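You operate a simulated robot arm through the tools that you are given. There is no shell and no other tool. Be economical: measure what you need, move in short steps, check, and stop when the job is done.

Carry out the task below with a simulated robot arm. There is one attempt and no reset: what you move stays moved.

## Task
Change the water in the quench tank.
Fine: water and basket are cold. Lift the basket of discs out by its black handle on to the teal rest, drain the tank empty, shut the drain valve, fill to the yellow line, no water over the rim, shut the lid.

The check looks at the end state, three seconds after you hand in, the way a careful person would. Anything else that was tipped, shoved, dropped, spilled or broken makes it a failure. Lids that push on must go on centred and level and be pressed home; caps that screw on are set level and turned clockwise until they are tight.

## Robot
A 6-joint arm with a two-finger gripper, hanging from a carriage that runs on a gantry, over the field with the corners [-2051, -306], [49, -306], [50, 1074], [-2050, 1074] (x, y) and turns from -363 to 324 degrees about z. Base frame: it is fixed where the carriage stands at the start and does not move with it; the origin is on the floor, on the carriage's upright axis, x ahead of it, y to its left, z up. Readings come in mm, degrees, newtons and seconds.
With the tool pointing down near the work surface it reaches from about 100 to 460 mm from the robot's upright axis, wherever it stands. Its first joint turns from -166.0 to 166.0 degrees. Places, roughly: basket [500, -100, 900]; quench tank [500, -100, 900]; tank lid [500, -200, 1100]; teal rest [400, -400, 900]; yellow drain valve [700, -200, 900]. Payload 2.45 kg.
The TCP is the grasp point between the finger pads, 26 mm short of the fingertips. In the tool frame z runs along the fingers and y along their closing line. Largest opening 96 mm; the body of the gripper starts 69 mm behind the TCP.
Orientation is that of the tool frame in the base frame, as [roll, pitch, yaw] about the fixed x, y, z axes, in that order (R = Rz(yaw) Ry(pitch) Rx(roll)). With the fingers straight down and closing along the base's y, the tool's x points along the base's -x, its y along +y and its z along -z.

## Interface
- The arm moves only by the tool play_rows. Its arguments are lists of equal length, an entry for each row: "hand": the gripper command, from -1 (fully open) to 1 (shut), values between in proportion; "linear": the shift along the base's x, y, z in mm, a list of three; "rot": the turn, a rotation vector about the base's x, y, z in degrees, a list of three. In form: {"hand": [hand, ...], "linear": [[dx, dy, dz], ...], "rot": [[ax, ay, az], ...]}. A call has 1 to 8 rows; each row shifts and turns the commanded pose from where the row before left it. Rows are played at 5 a second. More than 50 mm and 8.6 degrees between two rows, or a gripper value outside its range, and nothing of the call is played. Where a pose cannot be reached the arm comes as near as it can. A force on the tool above 40 N (or 10 N above the force at the start of the call, whichever is more), or a blocked arm, ends the call early, and 0.2 s more pass. Each finger halts on what it meets, pressing with about 27 N; the grip force reading is that of the motor and also rises with nothing between the fingers. The clock runs only during rows and for 0.2 s after the last one: add rows that do not move to give the fingers time. The reply holds the time, the measured pose of the TCP, the force on the tool along the base axes, the opening and the grip force, in the units named above and with some noise, with the torque about the TCP (base axes, N m) and any sound that the robot's microphone picked up.
- Cameras (640 x 400 px; columns grow to the right, rows downward): "scene" is now at [247.9, -28, 1836.6]; the picture's right is [-0.50, -0.86, 0.00], its down [-0.80, 0.47, -0.36] and it looks along [0.31, -0.18, -0.93] (base axes); focal length 274 px, centre (320, 200). "wrist" rides on the gripper at [82, 3, -98] in the tool frame; the picture's right is [-0.04, 1.00, 0.00], its down [-0.73, -0.03, -0.68] and it looks along [-0.68, -0.03, 0.73] (tool axes); focal length 256 px, centre (320, 200). There is no depth. A picture from a camera that has moved, and an enlarged one, comes with that camera's place and axes in the base frame and with its lens.
- camera(camera): a new picture of that camera. The clock stands still meanwhile.
- slide_trunk(by): slides the trunk up (or, below 0, down) by that many mm; the arm and the scene camera ride with it, the base frame stays. It gives what a move gives, with no picture.
- drive_base(legs): drives the robot by 1 to 6 legs, each [ahead, left, turn to the left] in mm, mm and degrees, along the robot's own axes; the way and the turn of a leg run together, so that a leg with both is an arc; at most 1500 mm and 180 degrees a leg. The arm and the cameras ride along, it lands a little off, and it stops where it bumps. It keeps to its track: a leg is cut to what the track allows. It gives what a move gives.
- turn_head(pan, tilt): turns the head with the scene camera to pan (to the left, within 155 degrees either way) and tilt (down, from -29 to 69), counted from straight ahead of the robot. It gives what a move gives.
- inspect(camera, box): a new picture of the part [left, top, right, bottom] of that camera's present view, enlarged. The clock stands still meanwhile.
- close_job(): hands the job in; it is judged then, once.

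Work in short steps. Places have to be worked out from the pictures, the camera data and where the tool is seen: move nearer, look again, correct. Check each grasp and each placing, and mend what went wrong. You have 120 turns and 82 pictures in all, those below and enlarged ones among them. Open the gripper and draw the arm clear of the work before you hand the job in, unless the task says otherwise; then end with one line.

The tools are called after ">>>" by a JSON object that holds its "fn" and its "kwargs". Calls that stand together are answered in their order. play_rows: Moves the arm, as the interface text tells. Its arguments: {"type":"object","properties":{"hand":{"type":"array","items":{"type":"number"}},"linear":{"type":"array","items":{"type":"array","items":{"type":"number"}}},"rot":{"type":"array","items":{"type":"array","items":{"type":"number"}}}},"required":["hand","linear","rot"]} The other tools are called the same way: slide_trunk (by) slides the trunk up or down; drive_base (legs) drives the base; turn_head (pan, tilt) turns the head that bears the scene camera; camera (camera) takes a picture; inspect (camera, box) takes an enlarged picture of a part of a camera's view; close_job () hands the job in.

At the start:

```text
time: 0.0
eef_pos: [446.7, 30.1, 1000.2]
tool_rot: [-180.0, 0.0, 180.0]
wrist_force: [-0.7, 0.1, 0.3]
wrist_torque: [-0.01, -0.03, -0.01]
width: 95.9
finger_force: 0.0
trunk travel left (down, up): [-575.0, 27.0]
robot x, y, heading: [-0.2, -1.4, 0.1]
head pan, tilt: [-30.3, 68.8]
```

scene: 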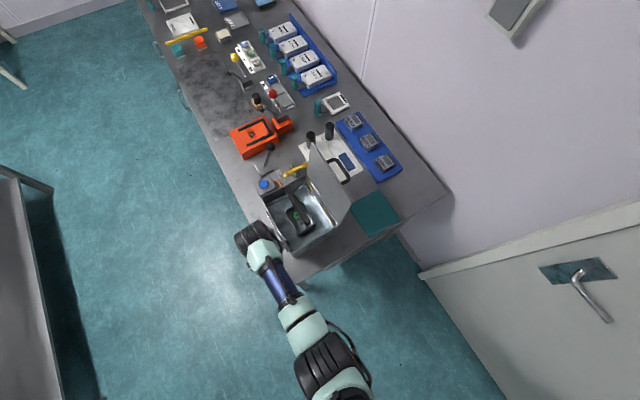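
wrist: 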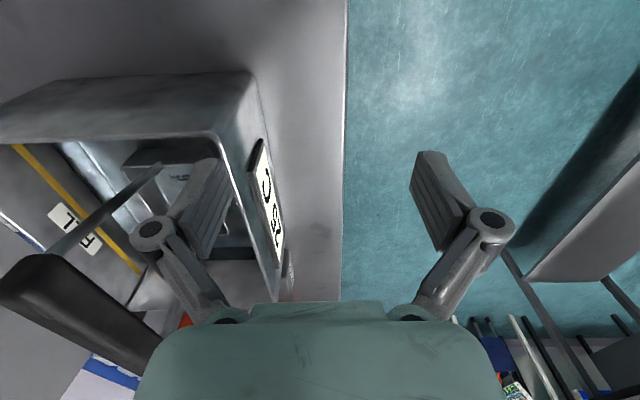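

The scene shows the tank with the basket, lid open on the far side, and the teal rest. I take an enlarged look at the tank area.

>>> {"fn": "inspect", "kwargs": {"camera": "scene", "box": [225, 130, 415, 250]}}

>>> {"fn": "inspect", "kwargs": {"camera": "wrist", "box": [0, 60, 320, 400]}}

```text
3.33 times, centred on (320, 190) of scene
camera zoom: at [247.9, -28.0, 1836.6], right [-0.5, -0.86, 0.0], down [-0.8, 0.47, -0.36], along [0.31, -0.18, -0.93], focal length 914 px, centre (320, 233)
```

zoom: 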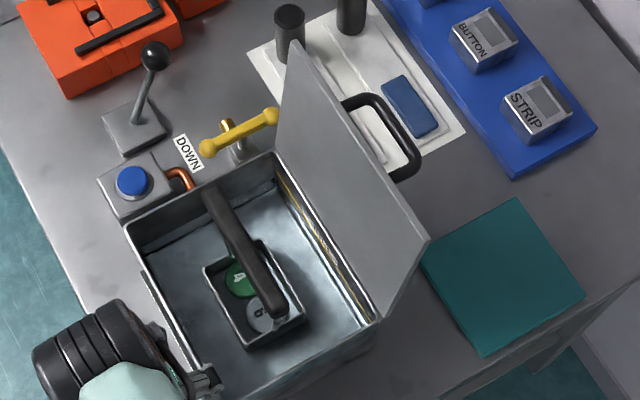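

```text
1.18 times, centred on (160, 230) of wrist
camera zoom: at [364.7, 32.3, 1098.9], right [0.04, 1.0, 0.0], down [0.73, -0.03, 0.68], along [0.68, -0.03, -0.73], focal length 301 px, centre (508, 165)
```

zoom: 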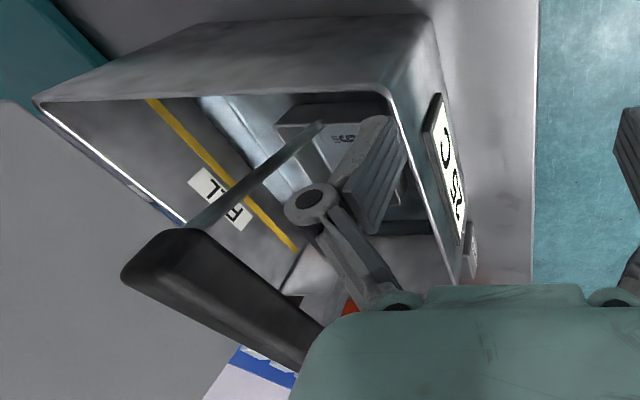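

First I raise the arm well clear of the work, so that I can drive and look.

>>> {"fn": "play_rows", "kwargs": {"hand": [-1, -1, -1, -1, -1, -1], "linear": [[-20, 10, 45], [-20, 10, 45], [-20, 0, 45], [-20, 0, 45], [-20, 0, 45], [0, 0, 0]], "rot": [[0, 0, 0], [0, 0, 0], [0, 0, 0], [0, 0, 0], [0, 0, 0], [0, 0, 0]]}}

>>> {"fn": "inspect", "kwargs": {"camera": "wrist", "box": [0, 0, 640, 400]}}

>>> {"fn": "camera", "kwargs": {"camera": "scene"}}

```text
refused: row 1 steps farther than a row can; nothing moved
```

```text
1.00 times, centred on (320, 200) of wrist (not enlarged: the box is as wide or as high as the picture)
camera zoom: at [364.7, 32.3, 1098.9], right [0.04, 1.0, 0.0], down [0.73, -0.03, 0.68], along [0.68, -0.03, -0.73], focal length 256 px, centre (320, 200)
```

zoom: 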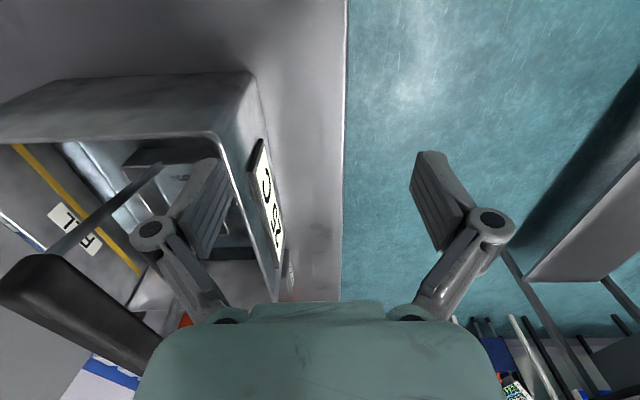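

```text
76 pictures are left
camera scene: at [247.9, -28.0, 1836.6], right [-0.5, -0.86, 0.0], down [-0.8, 0.47, -0.36], along [0.31, -0.18, -0.93], focal length 274 px, centre (320, 200)
```

scene: 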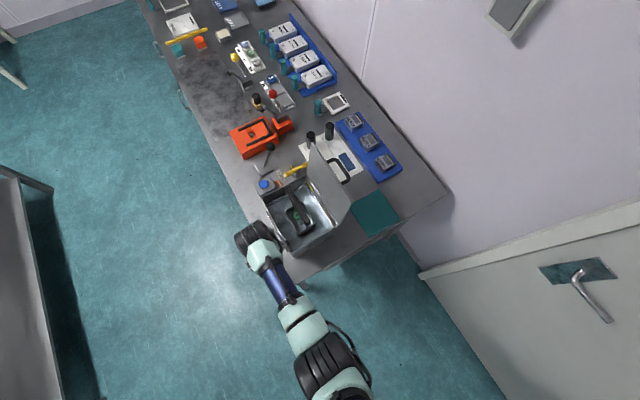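

A row may step at most 50 mm in length. I repeat with smaller steps.

>>> {"fn": "play_rows", "kwargs": {"hand": [-1, -1, -1, -1, -1, -1], "linear": [[-10, 10, 45], [-10, 10, 45], [-20, 0, 45], [-20, 0, 45], [-20, 0, 40], [0, 0, 0]], "rot": [[0, 0, 0], [0, 0, 0], [0, 0, 0], [0, 0, 0], [0, 0, 0], [0, 0, 0]]}}

>>> {"fn": "drive_base", "kwargs": {"legs": [[100, 0, 0]]}}

```text
time: 1.4
eef_pos: [386.4, 50.4, 1154.4]
tool_rot: [180.0, 0.1, 179.9]
wrist_force: [0.0, 0.6, 0.1]
wrist_torque: [-0.01, -0.01, 0.05]
width: 96.2
finger_force: 0.0
out of reach, approached as far as the arm can: row 4, 5
trunk travel left (down, up): [-575.0, 27.0]
robot x, y, heading: [-0.3, -1.7, -0.0]
head pan, tilt: [-30.3, 68.8]
```

```text
time: 2.5
eef_pos: [436.2, 50.2, 1154.2]
tool_rot: [-180.0, 0.1, -180.0]
wrist_force: [0.8, 0.1, -1.0]
wrist_torque: [-0.04, 0.02, 0.03]
width: 96.0
finger_force: 0.1
trunk travel left (down, up): [-575.0, 27.0]
robot x, y, heading: [50.7, 2.2, -0.2]
head pan, tilt: [-30.3, 68.8]
cut short: leg 1
```

The track ends at x≈50. I drive right 100 mm so that the wrist camera sees the tank, with the tool above everything here.

>>> {"fn": "drive_base", "kwargs": {"legs": [[0, -110, 0]]}}

>>> {"fn": "camera", "kwargs": {"camera": "wrist"}}

>>> {"fn": "inspect", "kwargs": {"camera": "scene", "box": [200, 100, 440, 250]}}

```text
time: 3.7
eef_pos: [437.1, -58.3, 1154.8]
tool_rot: [179.9, 0.1, -180.0]
wrist_force: [0.6, 0.3, 0.7]
wrist_torque: [-0.04, 0.03, 0.0]
width: 96.0
finger_force: 0.0
trunk travel left (down, up): [-575.0, 27.0]
robot x, y, heading: [49.5, -109.7, -0.0]
head pan, tilt: [-30.3, 68.8]
```

```text
75 pictures are left
camera wrist: at [354.9, -55.7, 1253.4], right [0.04, 1.0, 0.0], down [0.73, -0.03, 0.68], along [0.68, -0.03, -0.73], focal length 256 px, centre (320, 200)
```

wrist: 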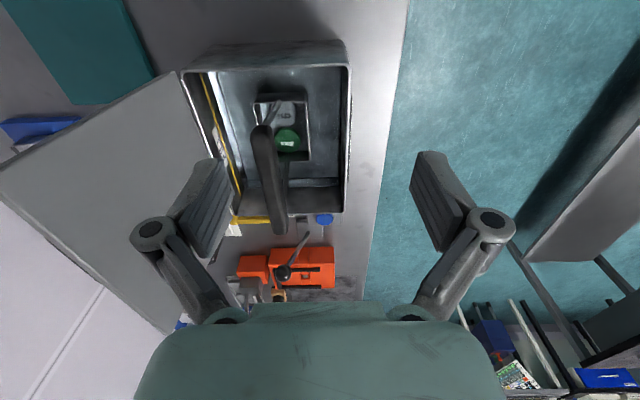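

```text
2.67 times, centred on (320, 175) of scene
camera zoom: at [297.2, -137.4, 1836.6], right [-0.5, -0.86, 0.0], down [-0.81, 0.47, -0.36], along [0.31, -0.18, -0.93], focal length 731 px, centre (320, 267)
```

zoom: 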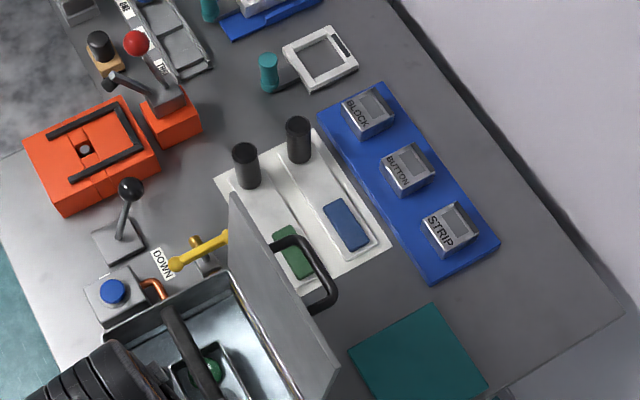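

The handle bar runs along x from about (475,-113,1031) to (600,-115,1040); centre ≈(537,-114,1035). I check whether the arm can reach over it, staying high.

>>> {"fn": "play_rows", "kwargs": {"hand": [-1, -1, -1, -1, -1, -1], "linear": [[20, -20, -5], [20, -20, -5], [20, -15, -5], [20, 0, -5], [20, 0, -5], [0, 0, 0]], "rot": [[0, 0, 0], [0, 0, 0], [0, 0, 0], [0, 0, 0], [0, 0, 0], [0, 0, 0]]}}

>>> {"fn": "camera", "kwargs": {"camera": "wrist"}}

```text
time: 5.1
eef_pos: [535.4, -112.0, 1129.2]
tool_rot: [180.0, 0.1, 180.0]
wrist_force: [0.2, -0.2, -0.7]
wrist_torque: [-0.01, 0.01, -0.02]
width: 95.9
finger_force: 0.1
trunk travel left (down, up): [-575.0, 27.0]
robot x, y, heading: [49.5, -111.0, -0.3]
head pan, tilt: [-30.3, 68.8]
```

```text
73 pictures are left
camera wrist: at [455.0, -110.1, 1228.0], right [0.04, 1.0, 0.0], down [0.73, -0.03, 0.68], along [0.68, -0.03, -0.73], focal length 256 px, centre (320, 200)
```

wrist: 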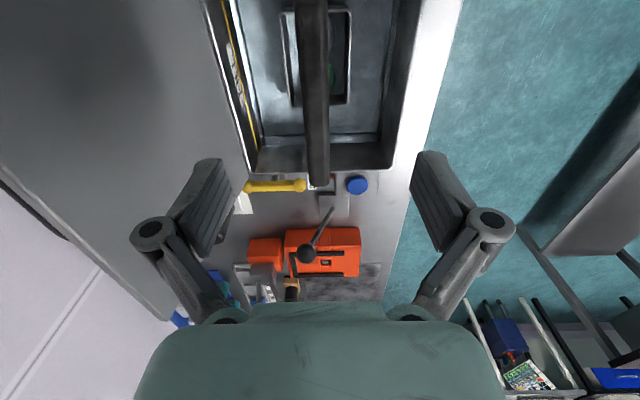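

Reachable. The bar centre is at y≈-117; I shift 5 mm and descend to straddle the bar, then close.

>>> {"fn": "play_rows", "kwargs": {"hand": [-1, -1, -1, -1, 0, 1, 1, 1], "linear": [[3, -5, -30], [0, 0, -30], [0, 0, -35], [0, 0, 0], [0, 0, 0], [0, 0, 0], [0, 0, 0], [0, 0, 0]], "rot": [[0, 0, 0], [0, 0, 0], [0, 0, 0], [0, 0, 0], [0, 0, 0], [0, 0, 0], [0, 0, 0], [0, 0, 0]]}}

>>> {"fn": "camera", "kwargs": {"camera": "wrist"}}

```text
time: 6.9
eef_pos: [538.1, -118.3, 1035.1]
tool_rot: [-179.9, 0.2, -180.0]
wrist_force: [0.0, 1.5, 1.7]
wrist_torque: [0.01, 0.01, -0.02]
width: 18.9
finger_force: 26.9
trunk travel left (down, up): [-575.0, 27.0]
robot x, y, heading: [49.8, -109.0, -0.1]
head pan, tilt: [-30.3, 68.8]
```

```text
72 pictures are left
camera wrist: at [457.5, -115.4, 1133.3], right [0.04, 1.0, 0.0], down [0.73, -0.03, 0.68], along [0.68, -0.03, -0.73], focal length 256 px, centre (320, 200)
```

wrist: 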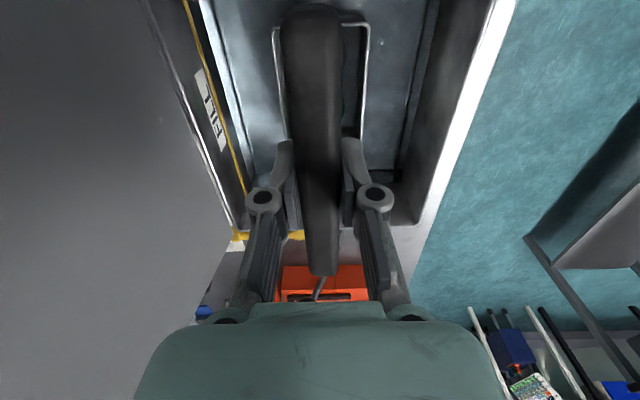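

The bar is gripped (19 mm). I lift straight up in steps.

>>> {"fn": "play_rows", "kwargs": {"hand": [1, 1, 1, 1, 1, 1], "linear": [[0, 0, 15], [0, 0, 25], [0, 0, 25], [0, 0, 25], [0, 0, 10], [0, 0, 0]], "rot": [[0, 0, 0], [0, 0, 0], [0, 0, 0], [0, 0, 0], [0, 0, 0], [0, 0, 0]]}}

>>> {"fn": "slide_trunk", "kwargs": {"by": 27}}

>>> {"fn": "camera", "kwargs": {"camera": "wrist"}}

>>> {"fn": "camera", "kwargs": {"camera": "scene"}}

```text
time: 8.3
eef_pos: [538.1, -119.4, 1134.2]
tool_rot: [180.0, 0.0, -180.0]
wrist_force: [0.0, 0.0, -4.2]
wrist_torque: [0.01, 0.0, -0.05]
width: 19.0
finger_force: 26.4
trunk travel left (down, up): [-575.0, 27.0]
robot x, y, heading: [48.6, -107.5, -0.1]
head pan, tilt: [-30.3, 68.8]
```

```text
time: 9.1
eef_pos: [539.8, -118.7, 1160.7]
tool_rot: [180.0, 0.1, -179.9]
wrist_force: [-0.5, 0.1, -4.2]
wrist_torque: [0.04, 0.0, -0.02]
width: 19.1
finger_force: 26.1
trunk travel left (down, up): [-602.0, 0.0]
robot x, y, heading: [47.8, -109.2, -0.3]
head pan, tilt: [-30.3, 68.8]
```

```text
71 pictures are left
camera wrist: at [457.8, -116.7, 1259.7], right [0.04, 1.0, 0.0], down [0.73, -0.03, 0.68], along [0.68, -0.03, -0.73], focal length 256 px, centre (320, 200)
```

wrist: 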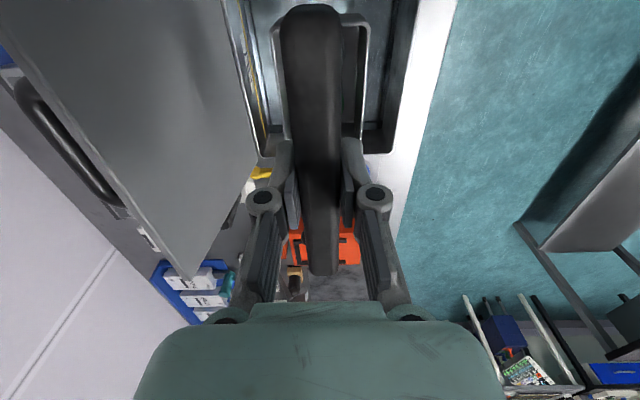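

```text
70 pictures are left
camera scene: at [297.1, -137.4, 1863.6], right [-0.5, -0.86, 0.0], down [-0.81, 0.47, -0.36], along [0.31, -0.18, -0.93], focal length 274 px, centre (320, 200)
```

scene: 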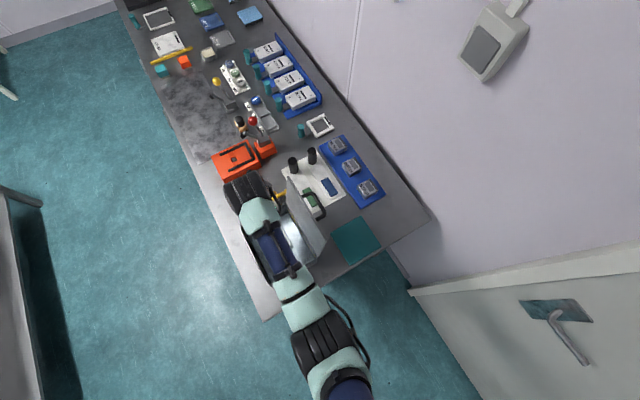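

By triangulation the basket bottom hangs ~155 mm under the bar, so at 1161 it is near rim level (~1015). I try to lift further.

>>> {"fn": "play_rows", "kwargs": {"hand": [1, 1, 1, 1], "linear": [[0, 0, 15], [0, 0, 15], [0, 0, 15], [0, 0, 0]], "rot": [[0, 0, 0], [0, 0, 0], [0, 0, 0], [0, 0, 0]]}}

>>> {"fn": "camera", "kwargs": {"camera": "wrist"}}

```text
time: 10.1
eef_pos: [539.9, -120.1, 1205.7]
tool_rot: [-180.0, 0.1, -180.0]
wrist_force: [0.1, 0.9, -2.9]
wrist_torque: [0.01, -0.02, 0.01]
width: 19.0
finger_force: 26.8
trunk travel left (down, up): [-602.0, 0.0]
robot x, y, heading: [49.3, -107.9, -0.1]
head pan, tilt: [-30.3, 68.8]
```

```text
69 pictures are left
camera wrist: at [458.1, -116.7, 1304.5], right [0.04, 1.0, 0.0], down [0.73, -0.03, 0.68], along [0.68, -0.03, -0.73], focal length 256 px, centre (320, 200)
```

wrist: 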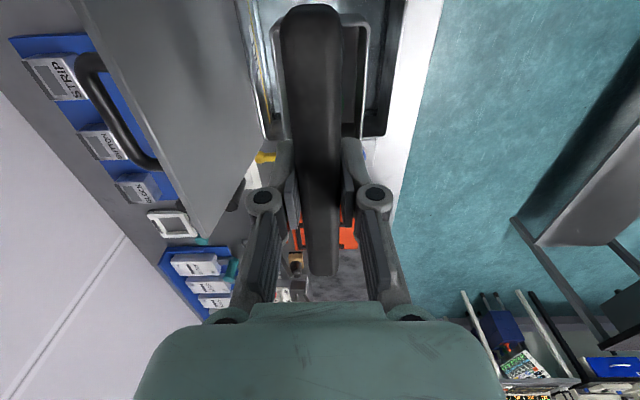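

Continue up to ~1230 and pause to drip over the tank; then I'll drive back out past the near rim.

>>> {"fn": "play_rows", "kwargs": {"hand": [1, 1, 1, 1, 1, 1, 1, 1], "linear": [[0, 0, 15], [0, 0, 12], [0, 0, 0], [0, 0, 0], [0, 0, 0], [0, 0, 0], [0, 0, 0], [0, 0, 0]], "rot": [[0, 0, 0], [0, 0, 0], [0, 0, 0], [0, 0, 0], [0, 0, 0], [0, 0, 0], [0, 0, 0], [0, 0, 0]]}}

>>> {"fn": "drive_base", "kwargs": {"legs": [[-100, 0, 0]]}}

>>> {"fn": "camera", "kwargs": {"camera": "wrist"}}

>>> {"fn": "inspect", "kwargs": {"camera": "scene", "box": [200, 80, 440, 230]}}

```text
time: 11.9
eef_pos: [540.6, -119.7, 1228.8]
tool_rot: [-180.0, 0.1, -180.0]
wrist_force: [0.5, -0.2, -3.7]
wrist_torque: [-0.01, 0.03, -0.02]
width: 19.0
finger_force: 26.5
out of reach, approached as far as the arm can: row 2
trunk travel left (down, up): [-602.0, 0.0]
robot x, y, heading: [48.0, -113.6, -0.1]
head pan, tilt: [-30.3, 68.8]
```

```text
time: 13.0
eef_pos: [442.5, -119.4, 1230.9]
tool_rot: [179.9, 0.3, -179.9]
wrist_force: [0.8, -0.4, -3.8]
wrist_torque: [-0.04, -0.02, 0.01]
width: 19.2
finger_force: 27.4
trunk travel left (down, up): [-602.0, 0.0]
robot x, y, heading: [-50.1, -110.6, 0.1]
head pan, tilt: [-30.3, 68.8]
```

```text
68 pictures are left
camera wrist: at [361.4, -117.0, 1328.8], right [0.04, 1.0, 0.0], down [0.73, -0.03, 0.68], along [0.68, -0.03, -0.73], focal length 256 px, centre (320, 200)
```

wrist: 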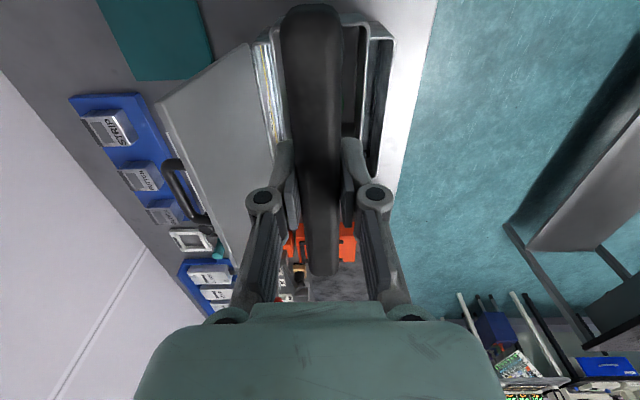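

```text
2.67 times, centred on (320, 155) of scene
camera zoom: at [198.7, -137.5, 1863.5], right [-0.5, -0.86, 0.0], down [-0.81, 0.47, -0.36], along [0.31, -0.18, -0.93], focal length 731 px, centre (320, 320)
```

zoom: 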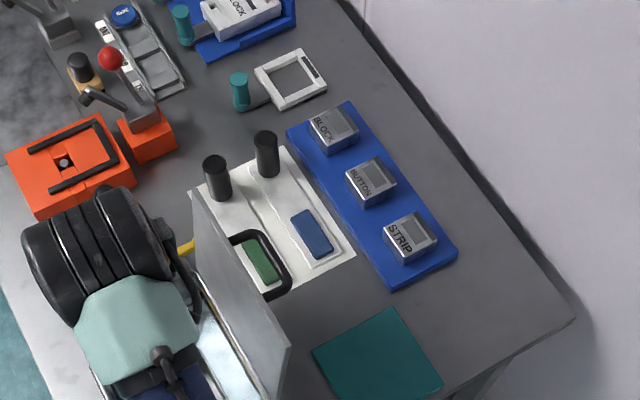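

The lid's near top corner is at about (425,-232,1157). I drive back another 115 so the basket passes the lid, then right.

>>> {"fn": "drive_base", "kwargs": {"legs": [[-118, 0, 0], [0, -192, 0]]}}

>>> {"fn": "camera", "kwargs": {"camera": "wrist"}}

```text
time: 15.4
eef_pos: [323.1, -312.0, 1230.2]
tool_rot: [180.0, 0.2, -179.9]
wrist_force: [-0.5, -0.6, -4.7]
wrist_torque: [0.0, -0.02, 0.01]
width: 19.0
finger_force: 27.1
trunk travel left (down, up): [-602.0, 0.0]
robot x, y, heading: [-169.4, -300.4, 0.2]
head pan, tilt: [-30.3, 68.8]
```

```text
66 pictures are left
camera wrist: at [242.2, -308.5, 1328.7], right [0.04, 1.0, 0.0], down [0.73, -0.03, 0.68], along [0.68, -0.03, -0.73], focal length 256 px, centre (320, 200)
```

wrist: 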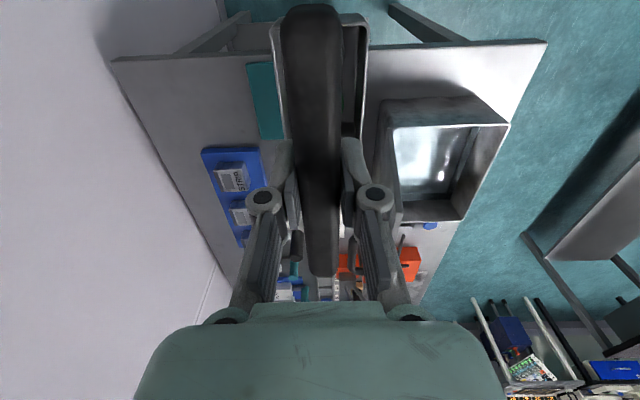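

The rest lies at x 360–487, y −432…−292, centre ≈(423,−361). I shift the arm to y −362 and drive ahead 100.

>>> {"fn": "play_rows", "kwargs": {"hand": [1, 1, 1], "linear": [[0, -25, -3], [0, -25, -3], [0, 0, 0]], "rot": [[0, 0, 0], [0, 0, 0], [0, 0, 0]]}}

>>> {"fn": "drive_base", "kwargs": {"legs": [[100, 0, 0]]}}

>>> {"fn": "camera", "kwargs": {"camera": "wrist"}}

>>> {"fn": "camera", "kwargs": {"camera": "scene"}}

```text
time: 16.2
eef_pos: [324.5, -362.1, 1223.9]
tool_rot: [-179.9, 0.1, -180.0]
wrist_force: [-0.1, 0.1, -3.5]
wrist_torque: [0.02, -0.01, -0.02]
width: 19.2
finger_force: 26.8
trunk travel left (down, up): [-602.0, 0.0]
robot x, y, heading: [-167.9, -303.3, 0.1]
head pan, tilt: [-30.3, 68.8]
```

```text
time: 17.3
eef_pos: [421.5, -361.3, 1223.3]
tool_rot: [180.0, 0.1, -180.0]
wrist_force: [-0.3, -0.2, -3.9]
wrist_torque: [-0.02, -0.04, 0.01]
width: 18.9
finger_force: 26.7
trunk travel left (down, up): [-602.0, 0.0]
robot x, y, heading: [-68.2, -299.3, 0.1]
head pan, tilt: [-30.3, 68.8]
```

```text
65 pictures are left
camera wrist: at [340.0, -358.8, 1322.5], right [0.04, 1.0, 0.0], down [0.73, -0.03, 0.68], along [0.68, -0.03, -0.73], focal length 256 px, centre (320, 200)
```

wrist: 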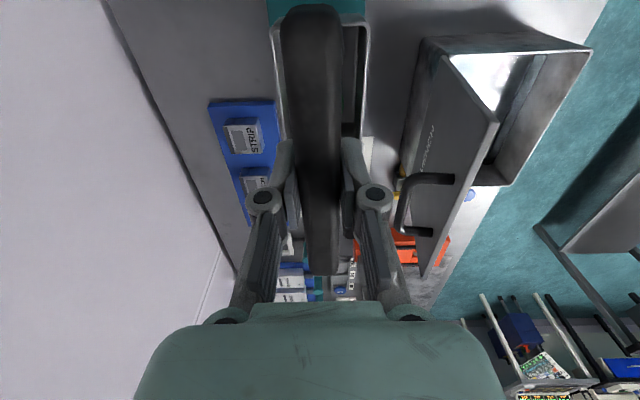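

```text
64 pictures are left
camera scene: at [177.7, -329.0, 1863.5], right [-0.5, -0.86, 0.0], down [-0.81, 0.47, -0.36], along [0.31, -0.18, -0.93], focal length 274 px, centre (320, 200)
```

scene: 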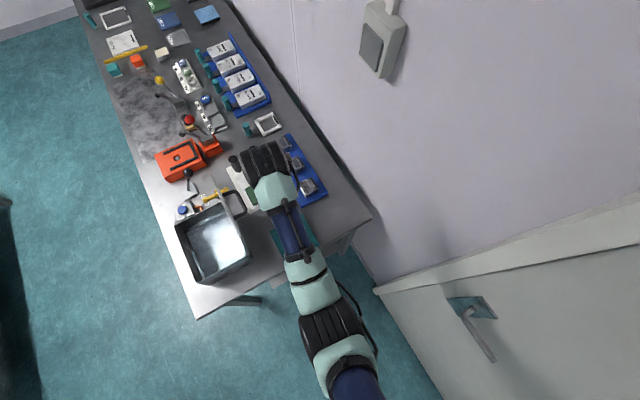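

Centred over the rest, clear of the lid. I lower quickly to ~1060, then feel down slowly.

>>> {"fn": "play_rows", "kwargs": {"hand": [1, 1, 1, 1, 1, 1, 1], "linear": [[0, 0, -30], [0, 0, -30], [0, 0, -30], [0, 0, -30], [0, 0, -25], [0, 0, -10], [0, 0, 0]], "rot": [[0, 0, 0], [0, 0, 0], [0, 0, 0], [0, 0, 0], [0, 0, 0], [0, 0, 0], [0, 0, 0]]}}

>>> {"fn": "camera", "kwargs": {"camera": "wrist"}}

```text
time: 18.9
eef_pos: [422.2, -362.0, 1068.2]
tool_rot: [-180.0, 0.2, -180.0]
wrist_force: [-0.2, -0.6, -4.3]
wrist_torque: [0.0, 0.01, -0.01]
width: 18.7
finger_force: 27.3
trunk travel left (down, up): [-602.0, 0.0]
robot x, y, heading: [-69.4, -301.9, 0.1]
head pan, tilt: [-30.3, 68.8]
```

```text
63 pictures are left
camera wrist: at [340.1, -358.5, 1167.2], right [0.04, 1.0, 0.0], down [0.73, -0.03, 0.68], along [0.68, -0.03, -0.73], focal length 256 px, centre (320, 200)
```

wrist: 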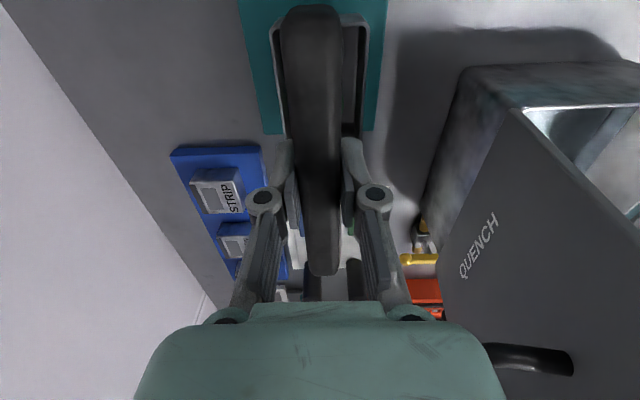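

Well centred over the teal rest; now I feel down in small steps.

>>> {"fn": "play_rows", "kwargs": {"hand": [1, 1, 1, 1, 1, 1, 1, 1], "linear": [[0, 0, -5], [0, 0, -5], [0, 0, -5], [0, 0, -4], [0, 0, -4], [0, 0, -3], [0, 0, -3], [0, 0, 0]], "rot": [[0, 0, 0], [0, 0, 0], [0, 0, 0], [0, 0, 0], [0, 0, 0], [0, 0, 0], [0, 0, 0], [0, 0, 0]]}}

```text
time: 20.7
eef_pos: [422.4, -361.7, 1040.6]
tool_rot: [179.9, 0.2, -179.9]
wrist_force: [-3.0, 1.4, 4.2]
wrist_torque: [-0.09, 0.18, -0.04]
width: 18.8
finger_force: 27.3
trunk travel left (down, up): [-602.0, 0.0]
robot x, y, heading: [-68.1, -299.2, -0.0]
head pan, tilt: [-30.3, 68.8]
```

The load has been taken by the rest (force reversed). I open, and rise clear.

>>> {"fn": "play_rows", "kwargs": {"hand": [0.7, 0, -1, -1, -1, -1, -1], "linear": [[0, 0, 0], [0, 0, 0], [0, 0, 0], [0, 0, 0], [0, 0, 30], [0, 0, 40], [0, 0, 40]], "rot": [[0, 0, 0], [0, 0, 0], [0, 0, 0], [0, 0, 0], [0, 0, 0], [0, 0, 0], [0, 0, 0]]}}

>>> {"fn": "camera", "kwargs": {"camera": "wrist"}}

```text
time: 22.3
eef_pos: [421.5, -362.2, 1150.3]
tool_rot: [-180.0, 0.1, 180.0]
wrist_force: [-0.1, -0.1, -0.2]
wrist_torque: [-0.02, -0.03, 0.01]
width: 96.0
finger_force: 0.0
trunk travel left (down, up): [-602.0, 0.0]
robot x, y, heading: [-68.2, -298.6, 0.2]
head pan, tilt: [-30.3, 68.8]
```

```text
62 pictures are left
camera wrist: at [340.8, -359.6, 1249.6], right [0.04, 1.0, 0.0], down [0.73, -0.03, 0.68], along [0.68, -0.03, -0.73], focal length 256 px, centre (320, 200)
```

wrist: 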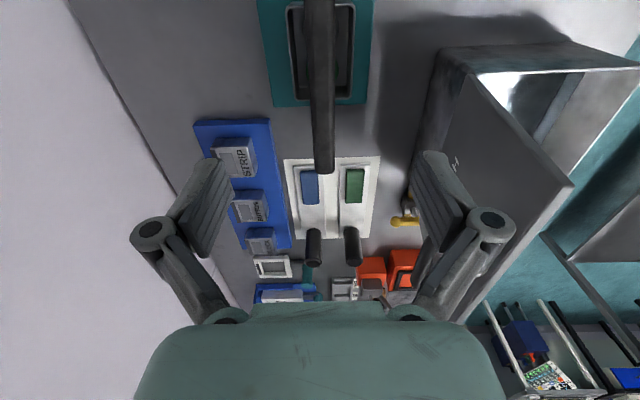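

The basket stands centred on the rest. I back out, go left and forward again to look at the valve and the button.

>>> {"fn": "drive_base", "kwargs": {"legs": [[-120, 0, 0], [0, 250, 0]]}}

>>> {"fn": "play_rows", "kwargs": {"hand": [-1, -1, -1], "linear": [[0, 30, 20], [0, 30, 20], [0, 0, 0]], "rot": [[0, 0, 0], [0, 0, 0], [0, 0, 0]]}}

>>> {"fn": "drive_base", "kwargs": {"legs": [[245, 0, 0]]}}

>>> {"fn": "inspect", "kwargs": {"camera": "wrist", "box": [140, 60, 460, 260]}}

>>> {"fn": "inspect", "kwargs": {"camera": "scene", "box": [200, 100, 360, 200]}}

```text
time: 25.0
eef_pos: [301.8, -111.6, 1150.9]
tool_rot: [-180.0, 0.2, -179.9]
wrist_force: [-0.1, -0.1, 0.1]
wrist_torque: [-0.03, -0.01, 0.02]
width: 95.9
finger_force: 0.0
trunk travel left (down, up): [-602.0, 0.0]
robot x, y, heading: [-189.9, -53.5, 0.2]
head pan, tilt: [-30.3, 68.8]
```

```text
time: 25.8
eef_pos: [302.0, -50.9, 1190.6]
tool_rot: [-180.0, 0.2, -179.8]
wrist_force: [0.2, -0.1, -0.3]
wrist_torque: [0.03, 0.01, -0.02]
width: 95.7
finger_force: 0.0
trunk travel left (down, up): [-602.0, 0.0]
robot x, y, heading: [-192.3, -52.1, 0.3]
head pan, tilt: [-30.3, 68.8]
```

```text
time: 27.6
eef_pos: [541.7, -50.5, 1190.9]
tool_rot: [-180.0, 0.2, -179.7]
wrist_force: [0.7, -0.3, 0.5]
wrist_torque: [0.02, 0.03, -0.02]
width: 96.1
finger_force: 0.0
trunk travel left (down, up): [-602.0, 0.0]
robot x, y, heading: [47.0, -51.8, 0.3]
head pan, tilt: [-30.3, 68.8]
```

```text
2.00 times, centred on (300, 160) of wrist
camera zoom: at [460.2, -47.7, 1289.2], right [0.04, 1.0, 0.0], down [0.73, -0.03, 0.68], along [0.68, -0.02, -0.73], focal length 512 px, centre (360, 280)
```

zoom: 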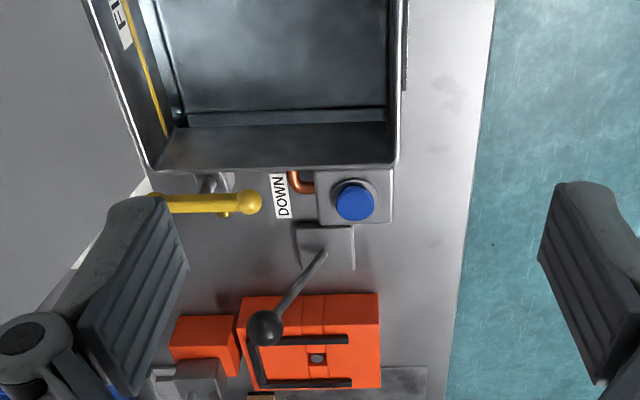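

```text
4.00 times, centred on (280, 150) of scene
camera zoom: at [296.9, -77.7, 1863.6], right [-0.5, -0.87, 0.0], down [-0.81, 0.47, -0.36], along [0.31, -0.18, -0.93], focal length 1097 px, centre (480, 400)
```

zoom: 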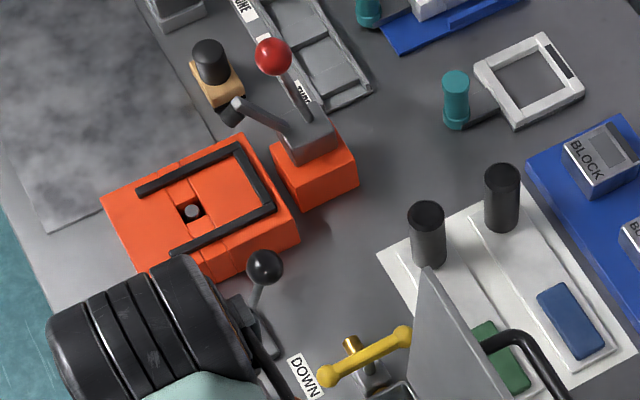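

The yellow bar lies along y: ends at about (690,−143,947) and (690,−227,948), pivot axis along x, with DOWN label at the +y end. I close the gripper, align with y≈−147, and tilt the tool outward 30° to test the reach.

>>> {"fn": "play_rows", "kwargs": {"hand": [1, 1, 1, 1, 1, 1, 1, 1], "linear": [[0, 0, 0], [0, 0, 0], [20, 0, 0], [20, 0, 0], [20, 0, 0], [20, 0, 0], [20, 0, 0], [0, 0, 0]], "rot": [[0, 0, 0], [0, 0, 0], [0, -7.5, 0], [0, -7.5, 0], [0, -7.5, 0], [0, -7.5, 0], [0, 0, 0], [0, 0, 0]]}}

>>> {"fn": "drive_base", "kwargs": {"legs": [[5, -90, 0]]}}

>>> {"fn": "camera", "kwargs": {"camera": "wrist"}}

```text
time: 29.4
eef_pos: [641.7, -50.5, 1190.9]
tool_rot: [-179.9, 30.2, -179.8]
wrist_force: [0.2, 0.5, 0.9]
wrist_torque: [0.01, -0.06, -0.02]
width: 0.0
finger_force: 26.7
trunk travel left (down, up): [-602.0, 0.0]
robot x, y, heading: [47.9, -48.0, 0.3]
head pan, tilt: [-30.3, 68.8]
```

```text
time: 30.5
eef_pos: [642.6, -140.6, 1191.4]
tool_rot: [-180.0, 30.1, -179.8]
wrist_force: [0.4, 0.9, 0.2]
wrist_torque: [0.01, 0.0, 0.02]
width: 0.1
finger_force: 27.4
trunk travel left (down, up): [-602.0, 0.0]
robot x, y, heading: [50.5, -137.6, 0.3]
head pan, tilt: [-30.3, 68.8]
```

```text
59 pictures are left
camera wrist: at [522.5, -136.8, 1235.5], right [0.03, 1.0, 0.02], down [0.29, -0.03, 0.96], along [0.96, -0.02, -0.29], focal length 256 px, centre (320, 200)
```

wrist: 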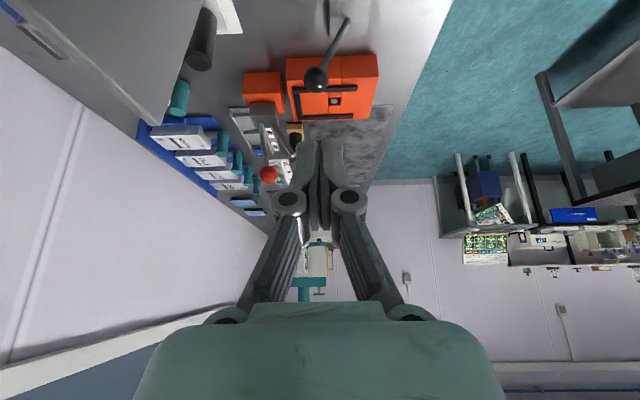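

Reach is fine. I lower to a point above the +y end of the bar (fingertip ≈(690,−150,985)) and check with the scene camera.

>>> {"fn": "play_rows", "kwargs": {"hand": [1, 1, 1, 1, 1, 1], "linear": [[10, -3, -45], [10, -3, -45], [10, -3, -45], [5, 0, -45], [0, 0, -4], [0, 0, 0]], "rot": [[0, 0, 0], [0, 0, 0], [0, 0, 0], [0, 0, 0], [0, 0, 0], [0, 0, 0]]}}

>>> {"fn": "inspect", "kwargs": {"camera": "scene", "box": [200, 100, 360, 200]}}

```text
time: 31.9
eef_pos: [659.4, -149.1, 1021.2]
tool_rot: [-179.9, 30.3, -179.8]
wrist_force: [-0.2, 0.3, 0.3]
wrist_torque: [-0.01, 0.01, -0.03]
width: 0.0
finger_force: 27.1
out of reach, approached as far as the arm can: row 4
trunk travel left (down, up): [-602.0, 0.0]
robot x, y, heading: [46.7, -138.5, 0.3]
head pan, tilt: [-30.3, 68.8]
```

```text
4.00 times, centred on (280, 150) of scene
camera zoom: at [297.2, -167.0, 1863.6], right [-0.5, -0.87, 0.0], down [-0.81, 0.47, -0.36], along [0.31, -0.18, -0.93], focal length 1097 px, centre (480, 400)
```

zoom: 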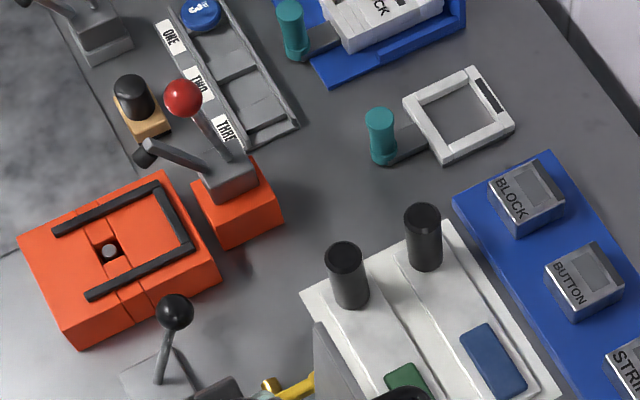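

The arm is at its reach limit at this height; I raise the arm and lower the trunk instead to gain reach.

>>> {"fn": "play_rows", "kwargs": {"hand": [1, 1, 1, 1], "linear": [[0, 0, 40], [0, 0, 40], [0, 0, 30], [0, 0, 0]], "rot": [[0, 0, 0], [0, 0, 0], [0, 0, 0], [0, 0, 0]]}}

>>> {"fn": "slide_trunk", "kwargs": {"by": -110}}

>>> {"fn": "play_rows", "kwargs": {"hand": [1, 1, 1], "linear": [[10, -1, 0], [10, 0, 0], [0, 0, 0]], "rot": [[0, 0, 0], [0, 0, 0], [0, 0, 0]]}}

>>> {"fn": "camera", "kwargs": {"camera": "scene"}}

```text
time: 32.9
eef_pos: [661.5, -148.1, 1129.0]
tool_rot: [-179.9, 30.0, -179.8]
wrist_force: [-1.2, -0.2, 0.0]
wrist_torque: [0.03, -0.04, 0.04]
width: 0.1
finger_force: 27.2
trunk travel left (down, up): [-602.0, 0.0]
robot x, y, heading: [48.9, -139.1, 0.2]
head pan, tilt: [-30.3, 68.8]
```

```text
time: 34.3
eef_pos: [660.6, -148.3, 1020.1]
tool_rot: [-179.9, 30.3, -179.8]
wrist_force: [-0.4, 0.4, -0.3]
wrist_torque: [0.02, -0.03, 0.0]
width: 0.0
finger_force: 27.0
trunk travel left (down, up): [-492.0, 110.0]
robot x, y, heading: [51.6, -139.8, 0.2]
head pan, tilt: [-30.3, 68.8]
```

```text
time: 35.1
eef_pos: [680.0, -147.7, 1018.8]
tool_rot: [-179.9, 30.2, -179.8]
wrist_force: [0.1, 0.1, 0.3]
wrist_torque: [0.06, 0.0, 0.03]
width: 0.1
finger_force: 26.7
trunk travel left (down, up): [-492.0, 110.0]
robot x, y, heading: [52.2, -138.1, 0.2]
head pan, tilt: [-30.3, 68.8]
```

```text
57 pictures are left
camera scene: at [297.3, -167.0, 1753.6], right [-0.5, -0.87, 0.0], down [-0.81, 0.47, -0.36], along [0.31, -0.18, -0.93], focal length 274 px, centre (320, 200)
```

scene: 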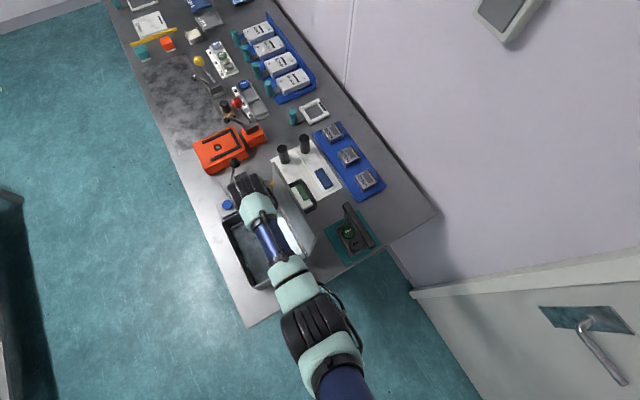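

The tip is at about (693,−148,996), above the bar end. I go down and begin pressing, watching the force.

>>> {"fn": "play_rows", "kwargs": {"hand": [1, 1, 1, 1, 1, 1], "linear": [[-2, -1, -20], [0, 0, -12], [0, 0, -8], [0, 0, -6], [0, 0, -6], [0, 0, 0]], "rot": [[0, 0, 0], [0, 0, 0], [0, 0, 0], [0, 0, 0], [0, 0, 0], [0, 0, 0]]}}

```text
time: 36.5
eef_pos: [679.1, -149.0, 966.7]
tool_rot: [-179.9, 30.2, -179.9]
wrist_force: [0.3, 0.6, 0.1]
wrist_torque: [-0.03, -0.02, 0.02]
width: 0.2
finger_force: 27.0
trunk travel left (down, up): [-492.0, 110.0]
robot x, y, heading: [49.0, -138.7, 0.1]
head pan, tilt: [-30.3, 68.8]
```

No force yet; I look at the fingertip region.

>>> {"fn": "inspect", "kwargs": {"camera": "wrist", "box": [200, 60, 440, 210]}}

>>> {"fn": "inspect", "kwargs": {"camera": "scene", "box": [180, 120, 340, 220]}}

```text
2.67 times, centred on (320, 135) of wrist
camera zoom: at [559.2, -147.3, 1011.9], right [0.03, 1.0, 0.02], down [0.29, -0.03, 0.96], along [0.96, -0.02, -0.29], focal length 683 px, centre (320, 373)
```

zoom: 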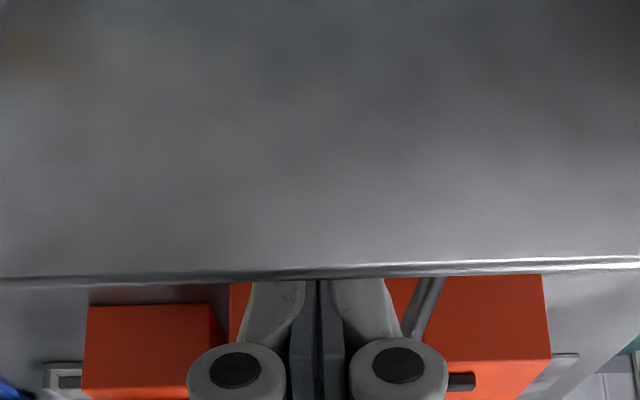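

```text
4.00 times, centred on (260, 170) of scene
camera zoom: at [297.3, -167.0, 1753.6], right [-0.5, -0.87, 0.0], down [-0.81, 0.47, -0.36], along [0.31, -0.18, -0.93], focal length 1097 px, centre (560, 320)
```

zoom: 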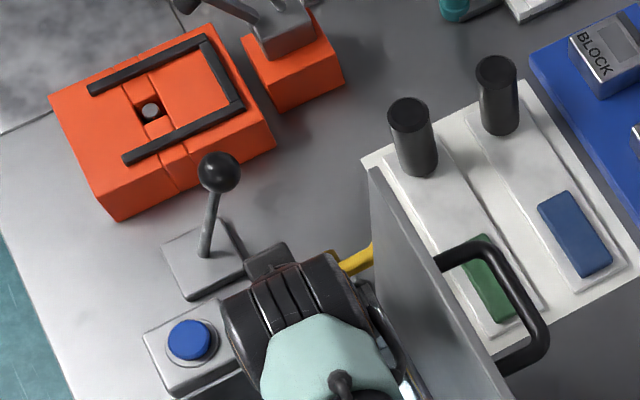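

The bar seems at first contact. I continue down along the arc.

>>> {"fn": "play_rows", "kwargs": {"hand": [1, 1, 1, 1, 1, 1], "linear": [[0, -1, -6], [0, -1, -6], [0, -2, -6], [0, -3, -6], [0, -3, -5], [0, 0, 0]], "rot": [[0, 0, 0], [0, 0, 0], [0, 0, 0], [0, 0, 0], [0, 0, 0], [0, 0, 0]]}}

>>> {"fn": "inspect", "kwargs": {"camera": "scene", "box": [180, 120, 340, 220]}}

```text
time: 37.4
eef_pos: [679.4, -154.3, 951.0]
tool_rot: [179.8, 30.4, -179.9]
wrist_force: [-21.0, 2.2, 22.3]
wrist_torque: [0.23, -0.09, -0.14]
width: 0.0
finger_force: 27.0
trunk travel left (down, up): [-492.0, 110.0]
robot x, y, heading: [51.5, -141.0, 0.1]
head pan, tilt: [-30.3, 68.8]
stopped in row 4: the force on the tool passed its limit at 54 N (the readings are from after the stop); the commanded pose is now the measured one
```

```text
4.00 times, centred on (260, 170) of scene
camera zoom: at [295.9, -166.7, 1753.6], right [-0.5, -0.87, 0.0], down [-0.81, 0.47, -0.36], along [0.31, -0.18, -0.93], focal length 1097 px, centre (560, 320)
```

zoom: 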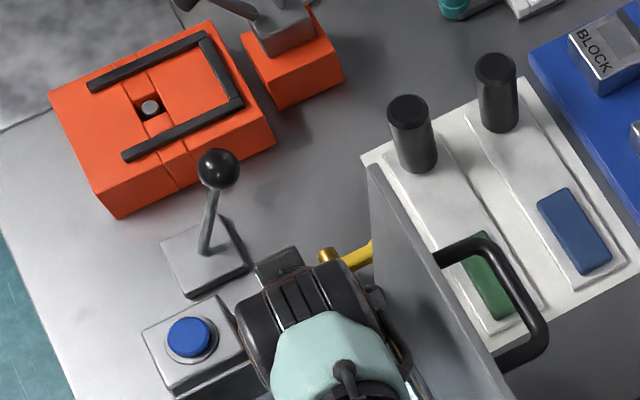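

The reading shows a sidelong block, so my idea of the valve is off. I back off upward and take a close look with the wrist camera, fingers open.

>>> {"fn": "play_rows", "kwargs": {"hand": [1, 1, 1, 1, 1, 1, 1, 1], "linear": [[-5, 0, 30], [0, 10, 40], [0, 10, 40], [-10, 15, 10], [-10, 5, 0], [-10, 0, 0], [-5, 0, 0], [0, 0, 0]], "rot": [[0, 0, 0], [0, 0, 0], [0, 0, 0], [0, 7.5, 0], [0, 7.5, 0], [0, 7.5, 0], [0, 7.5, 0], [0, 0, 0]]}}

>>> {"fn": "play_rows", "kwargs": {"hand": [-1, -1, -1, -1], "linear": [[0, 0, 0], [0, 0, 0], [0, 0, 0], [0, 0, 0]], "rot": [[0, 0, 0], [0, 0, 0], [0, 0, 0], [0, 0, 0]]}}

>>> {"fn": "camera", "kwargs": {"camera": "wrist"}}

```text
time: 39.2
eef_pos: [642.7, -114.6, 1071.2]
tool_rot: [179.9, 0.3, -179.9]
wrist_force: [0.3, -1.3, 0.7]
wrist_torque: [-0.01, -0.01, 0.04]
width: 0.0
finger_force: 27.0
trunk travel left (down, up): [-492.0, 110.0]
robot x, y, heading: [46.7, -143.4, 0.2]
head pan, tilt: [-30.3, 68.8]
```

```text
time: 40.2
eef_pos: [641.9, -115.0, 1070.1]
tool_rot: [-180.0, 0.6, -179.8]
wrist_force: [0.0, 0.0, -0.3]
wrist_torque: [0.03, -0.01, 0.0]
width: 95.7
finger_force: 0.0
trunk travel left (down, up): [-492.0, 110.0]
robot x, y, heading: [47.5, -142.5, 0.1]
head pan, tilt: [-30.3, 68.8]
```

```text
53 pictures are left
camera wrist: at [559.9, -111.9, 1169.1], right [0.04, 1.0, 0.0], down [0.73, -0.03, 0.69], along [0.69, -0.03, -0.73], focal length 256 px, centre (320, 200)
```

wrist: 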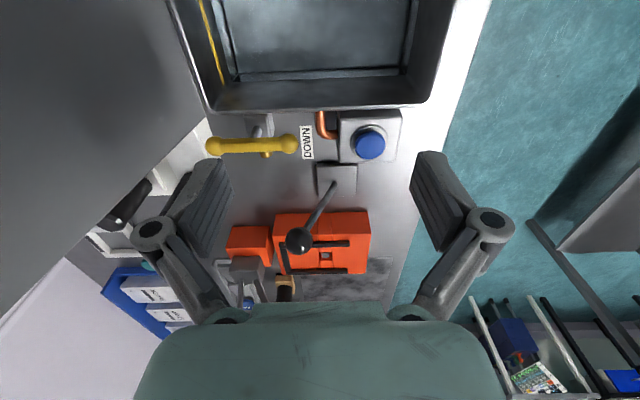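

>>> {"fn": "inspect", "kwargs": {"camera": "wrist", "box": [180, 90, 340, 190]}}

```text
4.00 times, centred on (260, 140) of wrist
camera zoom: at [559.9, -111.9, 1169.1], right [0.04, 1.0, 0.0], down [0.73, -0.03, 0.69], along [0.69, -0.03, -0.73], focal length 1024 px, centre (560, 440)
```

zoom: 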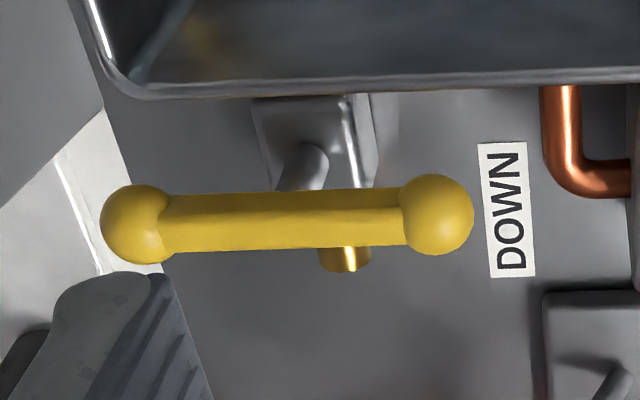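

Now clear: a bar with ball ends on a horizontal spindle along x, pivot y≈−181, bar centre about x≈702, z≈925 (lower and farther than I took it). I close the fingers, tilt 20°, move to x≈697 and lower the trunk for reach.

>>> {"fn": "play_rows", "kwargs": {"hand": [1, 1, 1, 1, 1, 1, 1, 1], "linear": [[0, 0, 0], [0, 0, 0], [15, -10, 0], [15, -10, 0], [15, -10, 0], [10, -3, 0], [0, 0, 0], [0, 0, 0]], "rot": [[0, 0, 0], [0, 0, 0], [0, -7, 0], [0, -7, 0], [0, -6, 0], [0, 0, 0], [0, 0, 0], [0, 0, 0]]}}

>>> {"fn": "slide_trunk", "kwargs": {"by": -70}}

>>> {"fn": "play_rows", "kwargs": {"hand": [1, 1, 1], "linear": [[0, 0, -10], [0, 0, -10], [0, 0, 0]], "rot": [[0, 0, 0], [0, 0, 0], [0, 0, 0]]}}

```text
time: 42.0
eef_pos: [696.7, -149.0, 1070.6]
tool_rot: [180.0, 20.6, -179.9]
wrist_force: [-0.8, -0.3, -0.3]
wrist_torque: [0.0, 0.01, 0.03]
width: 0.0
finger_force: 27.1
trunk travel left (down, up): [-492.0, 110.0]
robot x, y, heading: [48.7, -142.8, 0.3]
head pan, tilt: [-30.3, 68.8]
```

```text
time: 43.1
eef_pos: [695.9, -147.5, 1001.1]
tool_rot: [179.9, 20.5, -179.9]
wrist_force: [-0.2, -0.6, -0.5]
wrist_torque: [-0.01, 0.0, 0.02]
width: 0.1
finger_force: 27.5
trunk travel left (down, up): [-422.0, 180.0]
robot x, y, heading: [48.1, -141.4, 0.4]
head pan, tilt: [-30.3, 68.8]
```

```text
time: 43.9
eef_pos: [695.7, -147.5, 980.3]
tool_rot: [-179.9, 20.6, -179.9]
wrist_force: [0.2, 0.2, -0.6]
wrist_torque: [0.0, -0.02, 0.02]
width: 0.0
finger_force: 26.7
trunk travel left (down, up): [-422.0, 180.0]
robot x, y, heading: [49.2, -141.1, 0.0]
head pan, tilt: [-30.3, 68.8]
```

Tip at ≈(705,−148,956). I step down until contact.

>>> {"fn": "play_rows", "kwargs": {"hand": [1, 1, 1, 1, 1, 1, 1], "linear": [[0, 0, -7], [0, 0, -7], [0, 0, -5], [0, 0, -4], [0, 0, -4], [0, 0, -3], [0, 0, 0]], "rot": [[0, 0, 0], [0, 0, 0], [0, 0, 0], [0, 0, 0], [0, 0, 0], [0, 0, 0], [0, 0, 0]]}}

```text
time: 45.1
eef_pos: [698.8, -148.9, 958.6]
tool_rot: [179.9, 20.7, -180.0]
wrist_force: [-16.7, 0.4, 18.2]
wrist_torque: [-0.02, 0.3, -0.11]
width: 0.2
finger_force: 27.1
trunk travel left (down, up): [-422.0, 180.0]
robot x, y, heading: [47.6, -138.1, 0.1]
head pan, tilt: [-30.3, 68.8]
stopped in row 5: the force on the tool passed its limit at 49 N (the readings are from after the stop); the commanded pose is now the measured one
```

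Contact is on the bar's top at z≈934 and it hasn't turned. I back off a little, move to the ball end for leverage, and press in 2 mm steps.

>>> {"fn": "play_rows", "kwargs": {"hand": [1, 1, 1, 1, 1, 1, 1, 1], "linear": [[-3, 4, 4], [0, 0, -2], [0, 0, -2], [0, 0, -1.5], [0, 0, -1.5], [0, 0, -1.5], [0, 0, -1.5], [0, 0, 0]], "rot": [[0, 0, 0], [0, 0, 0], [0, 0, 0], [0, 0, 0], [0, 0, 0], [0, 0, 0], [0, 0, 0], [0, 0, 0]]}}

>>> {"fn": "inspect", "kwargs": {"camera": "scene", "box": [180, 120, 340, 220]}}

```text
time: 46.3
eef_pos: [694.9, -144.1, 959.5]
tool_rot: [-179.9, 20.9, -180.0]
wrist_force: [-16.1, 0.1, 21.4]
wrist_torque: [-0.15, 0.3, -0.1]
width: 0.0
finger_force: 26.9
trunk travel left (down, up): [-422.0, 180.0]
robot x, y, heading: [46.1, -138.7, 0.0]
head pan, tilt: [-30.3, 68.8]
stopped in row 6: the force on the tool passed its limit at 44 N (the readings are from after the stop); the commanded pose is now the measured one
```

```text
4.00 times, centred on (260, 170) of scene
camera zoom: at [295.5, -166.9, 1683.4], right [-0.5, -0.87, 0.0], down [-0.81, 0.47, -0.36], along [0.31, -0.18, -0.93], focal length 1097 px, centre (560, 320)
```

zoom: 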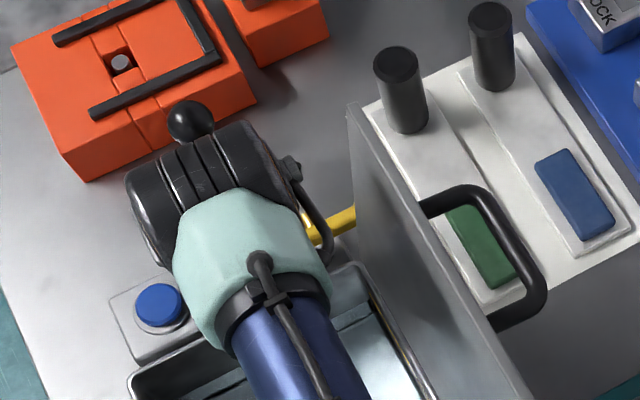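

The press is on the ball, yet it doesn't yield. I hold still for a second to see whether the force relaxes (a stiff, damped valve) or stays.

>>> {"fn": "play_rows", "kwargs": {"hand": [1, 1, 1, 1, 1], "linear": [[0, 0, 0], [0, 0, 0], [0, 0, 0], [0, 0, 0], [0, 0, 0]], "rot": [[0, 0, 0], [0, 0, 0], [0, 0, 0], [0, 0, 0], [0, 0, 0]]}}

```text
time: 47.5
eef_pos: [696.2, -144.4, 958.9]
tool_rot: [-180.0, 20.9, -179.9]
wrist_force: [-14.2, 0.7, 18.0]
wrist_torque: [-0.1, 0.24, -0.11]
width: 0.0
finger_force: 26.8
trunk travel left (down, up): [-422.0, 180.0]
robot x, y, heading: [48.0, -138.7, 0.3]
head pan, tilt: [-30.3, 68.8]
stopped in row 5: the force on the tool passed its limit at 40 N (the readings are from after the stop); the commanded pose is now the measured one
```

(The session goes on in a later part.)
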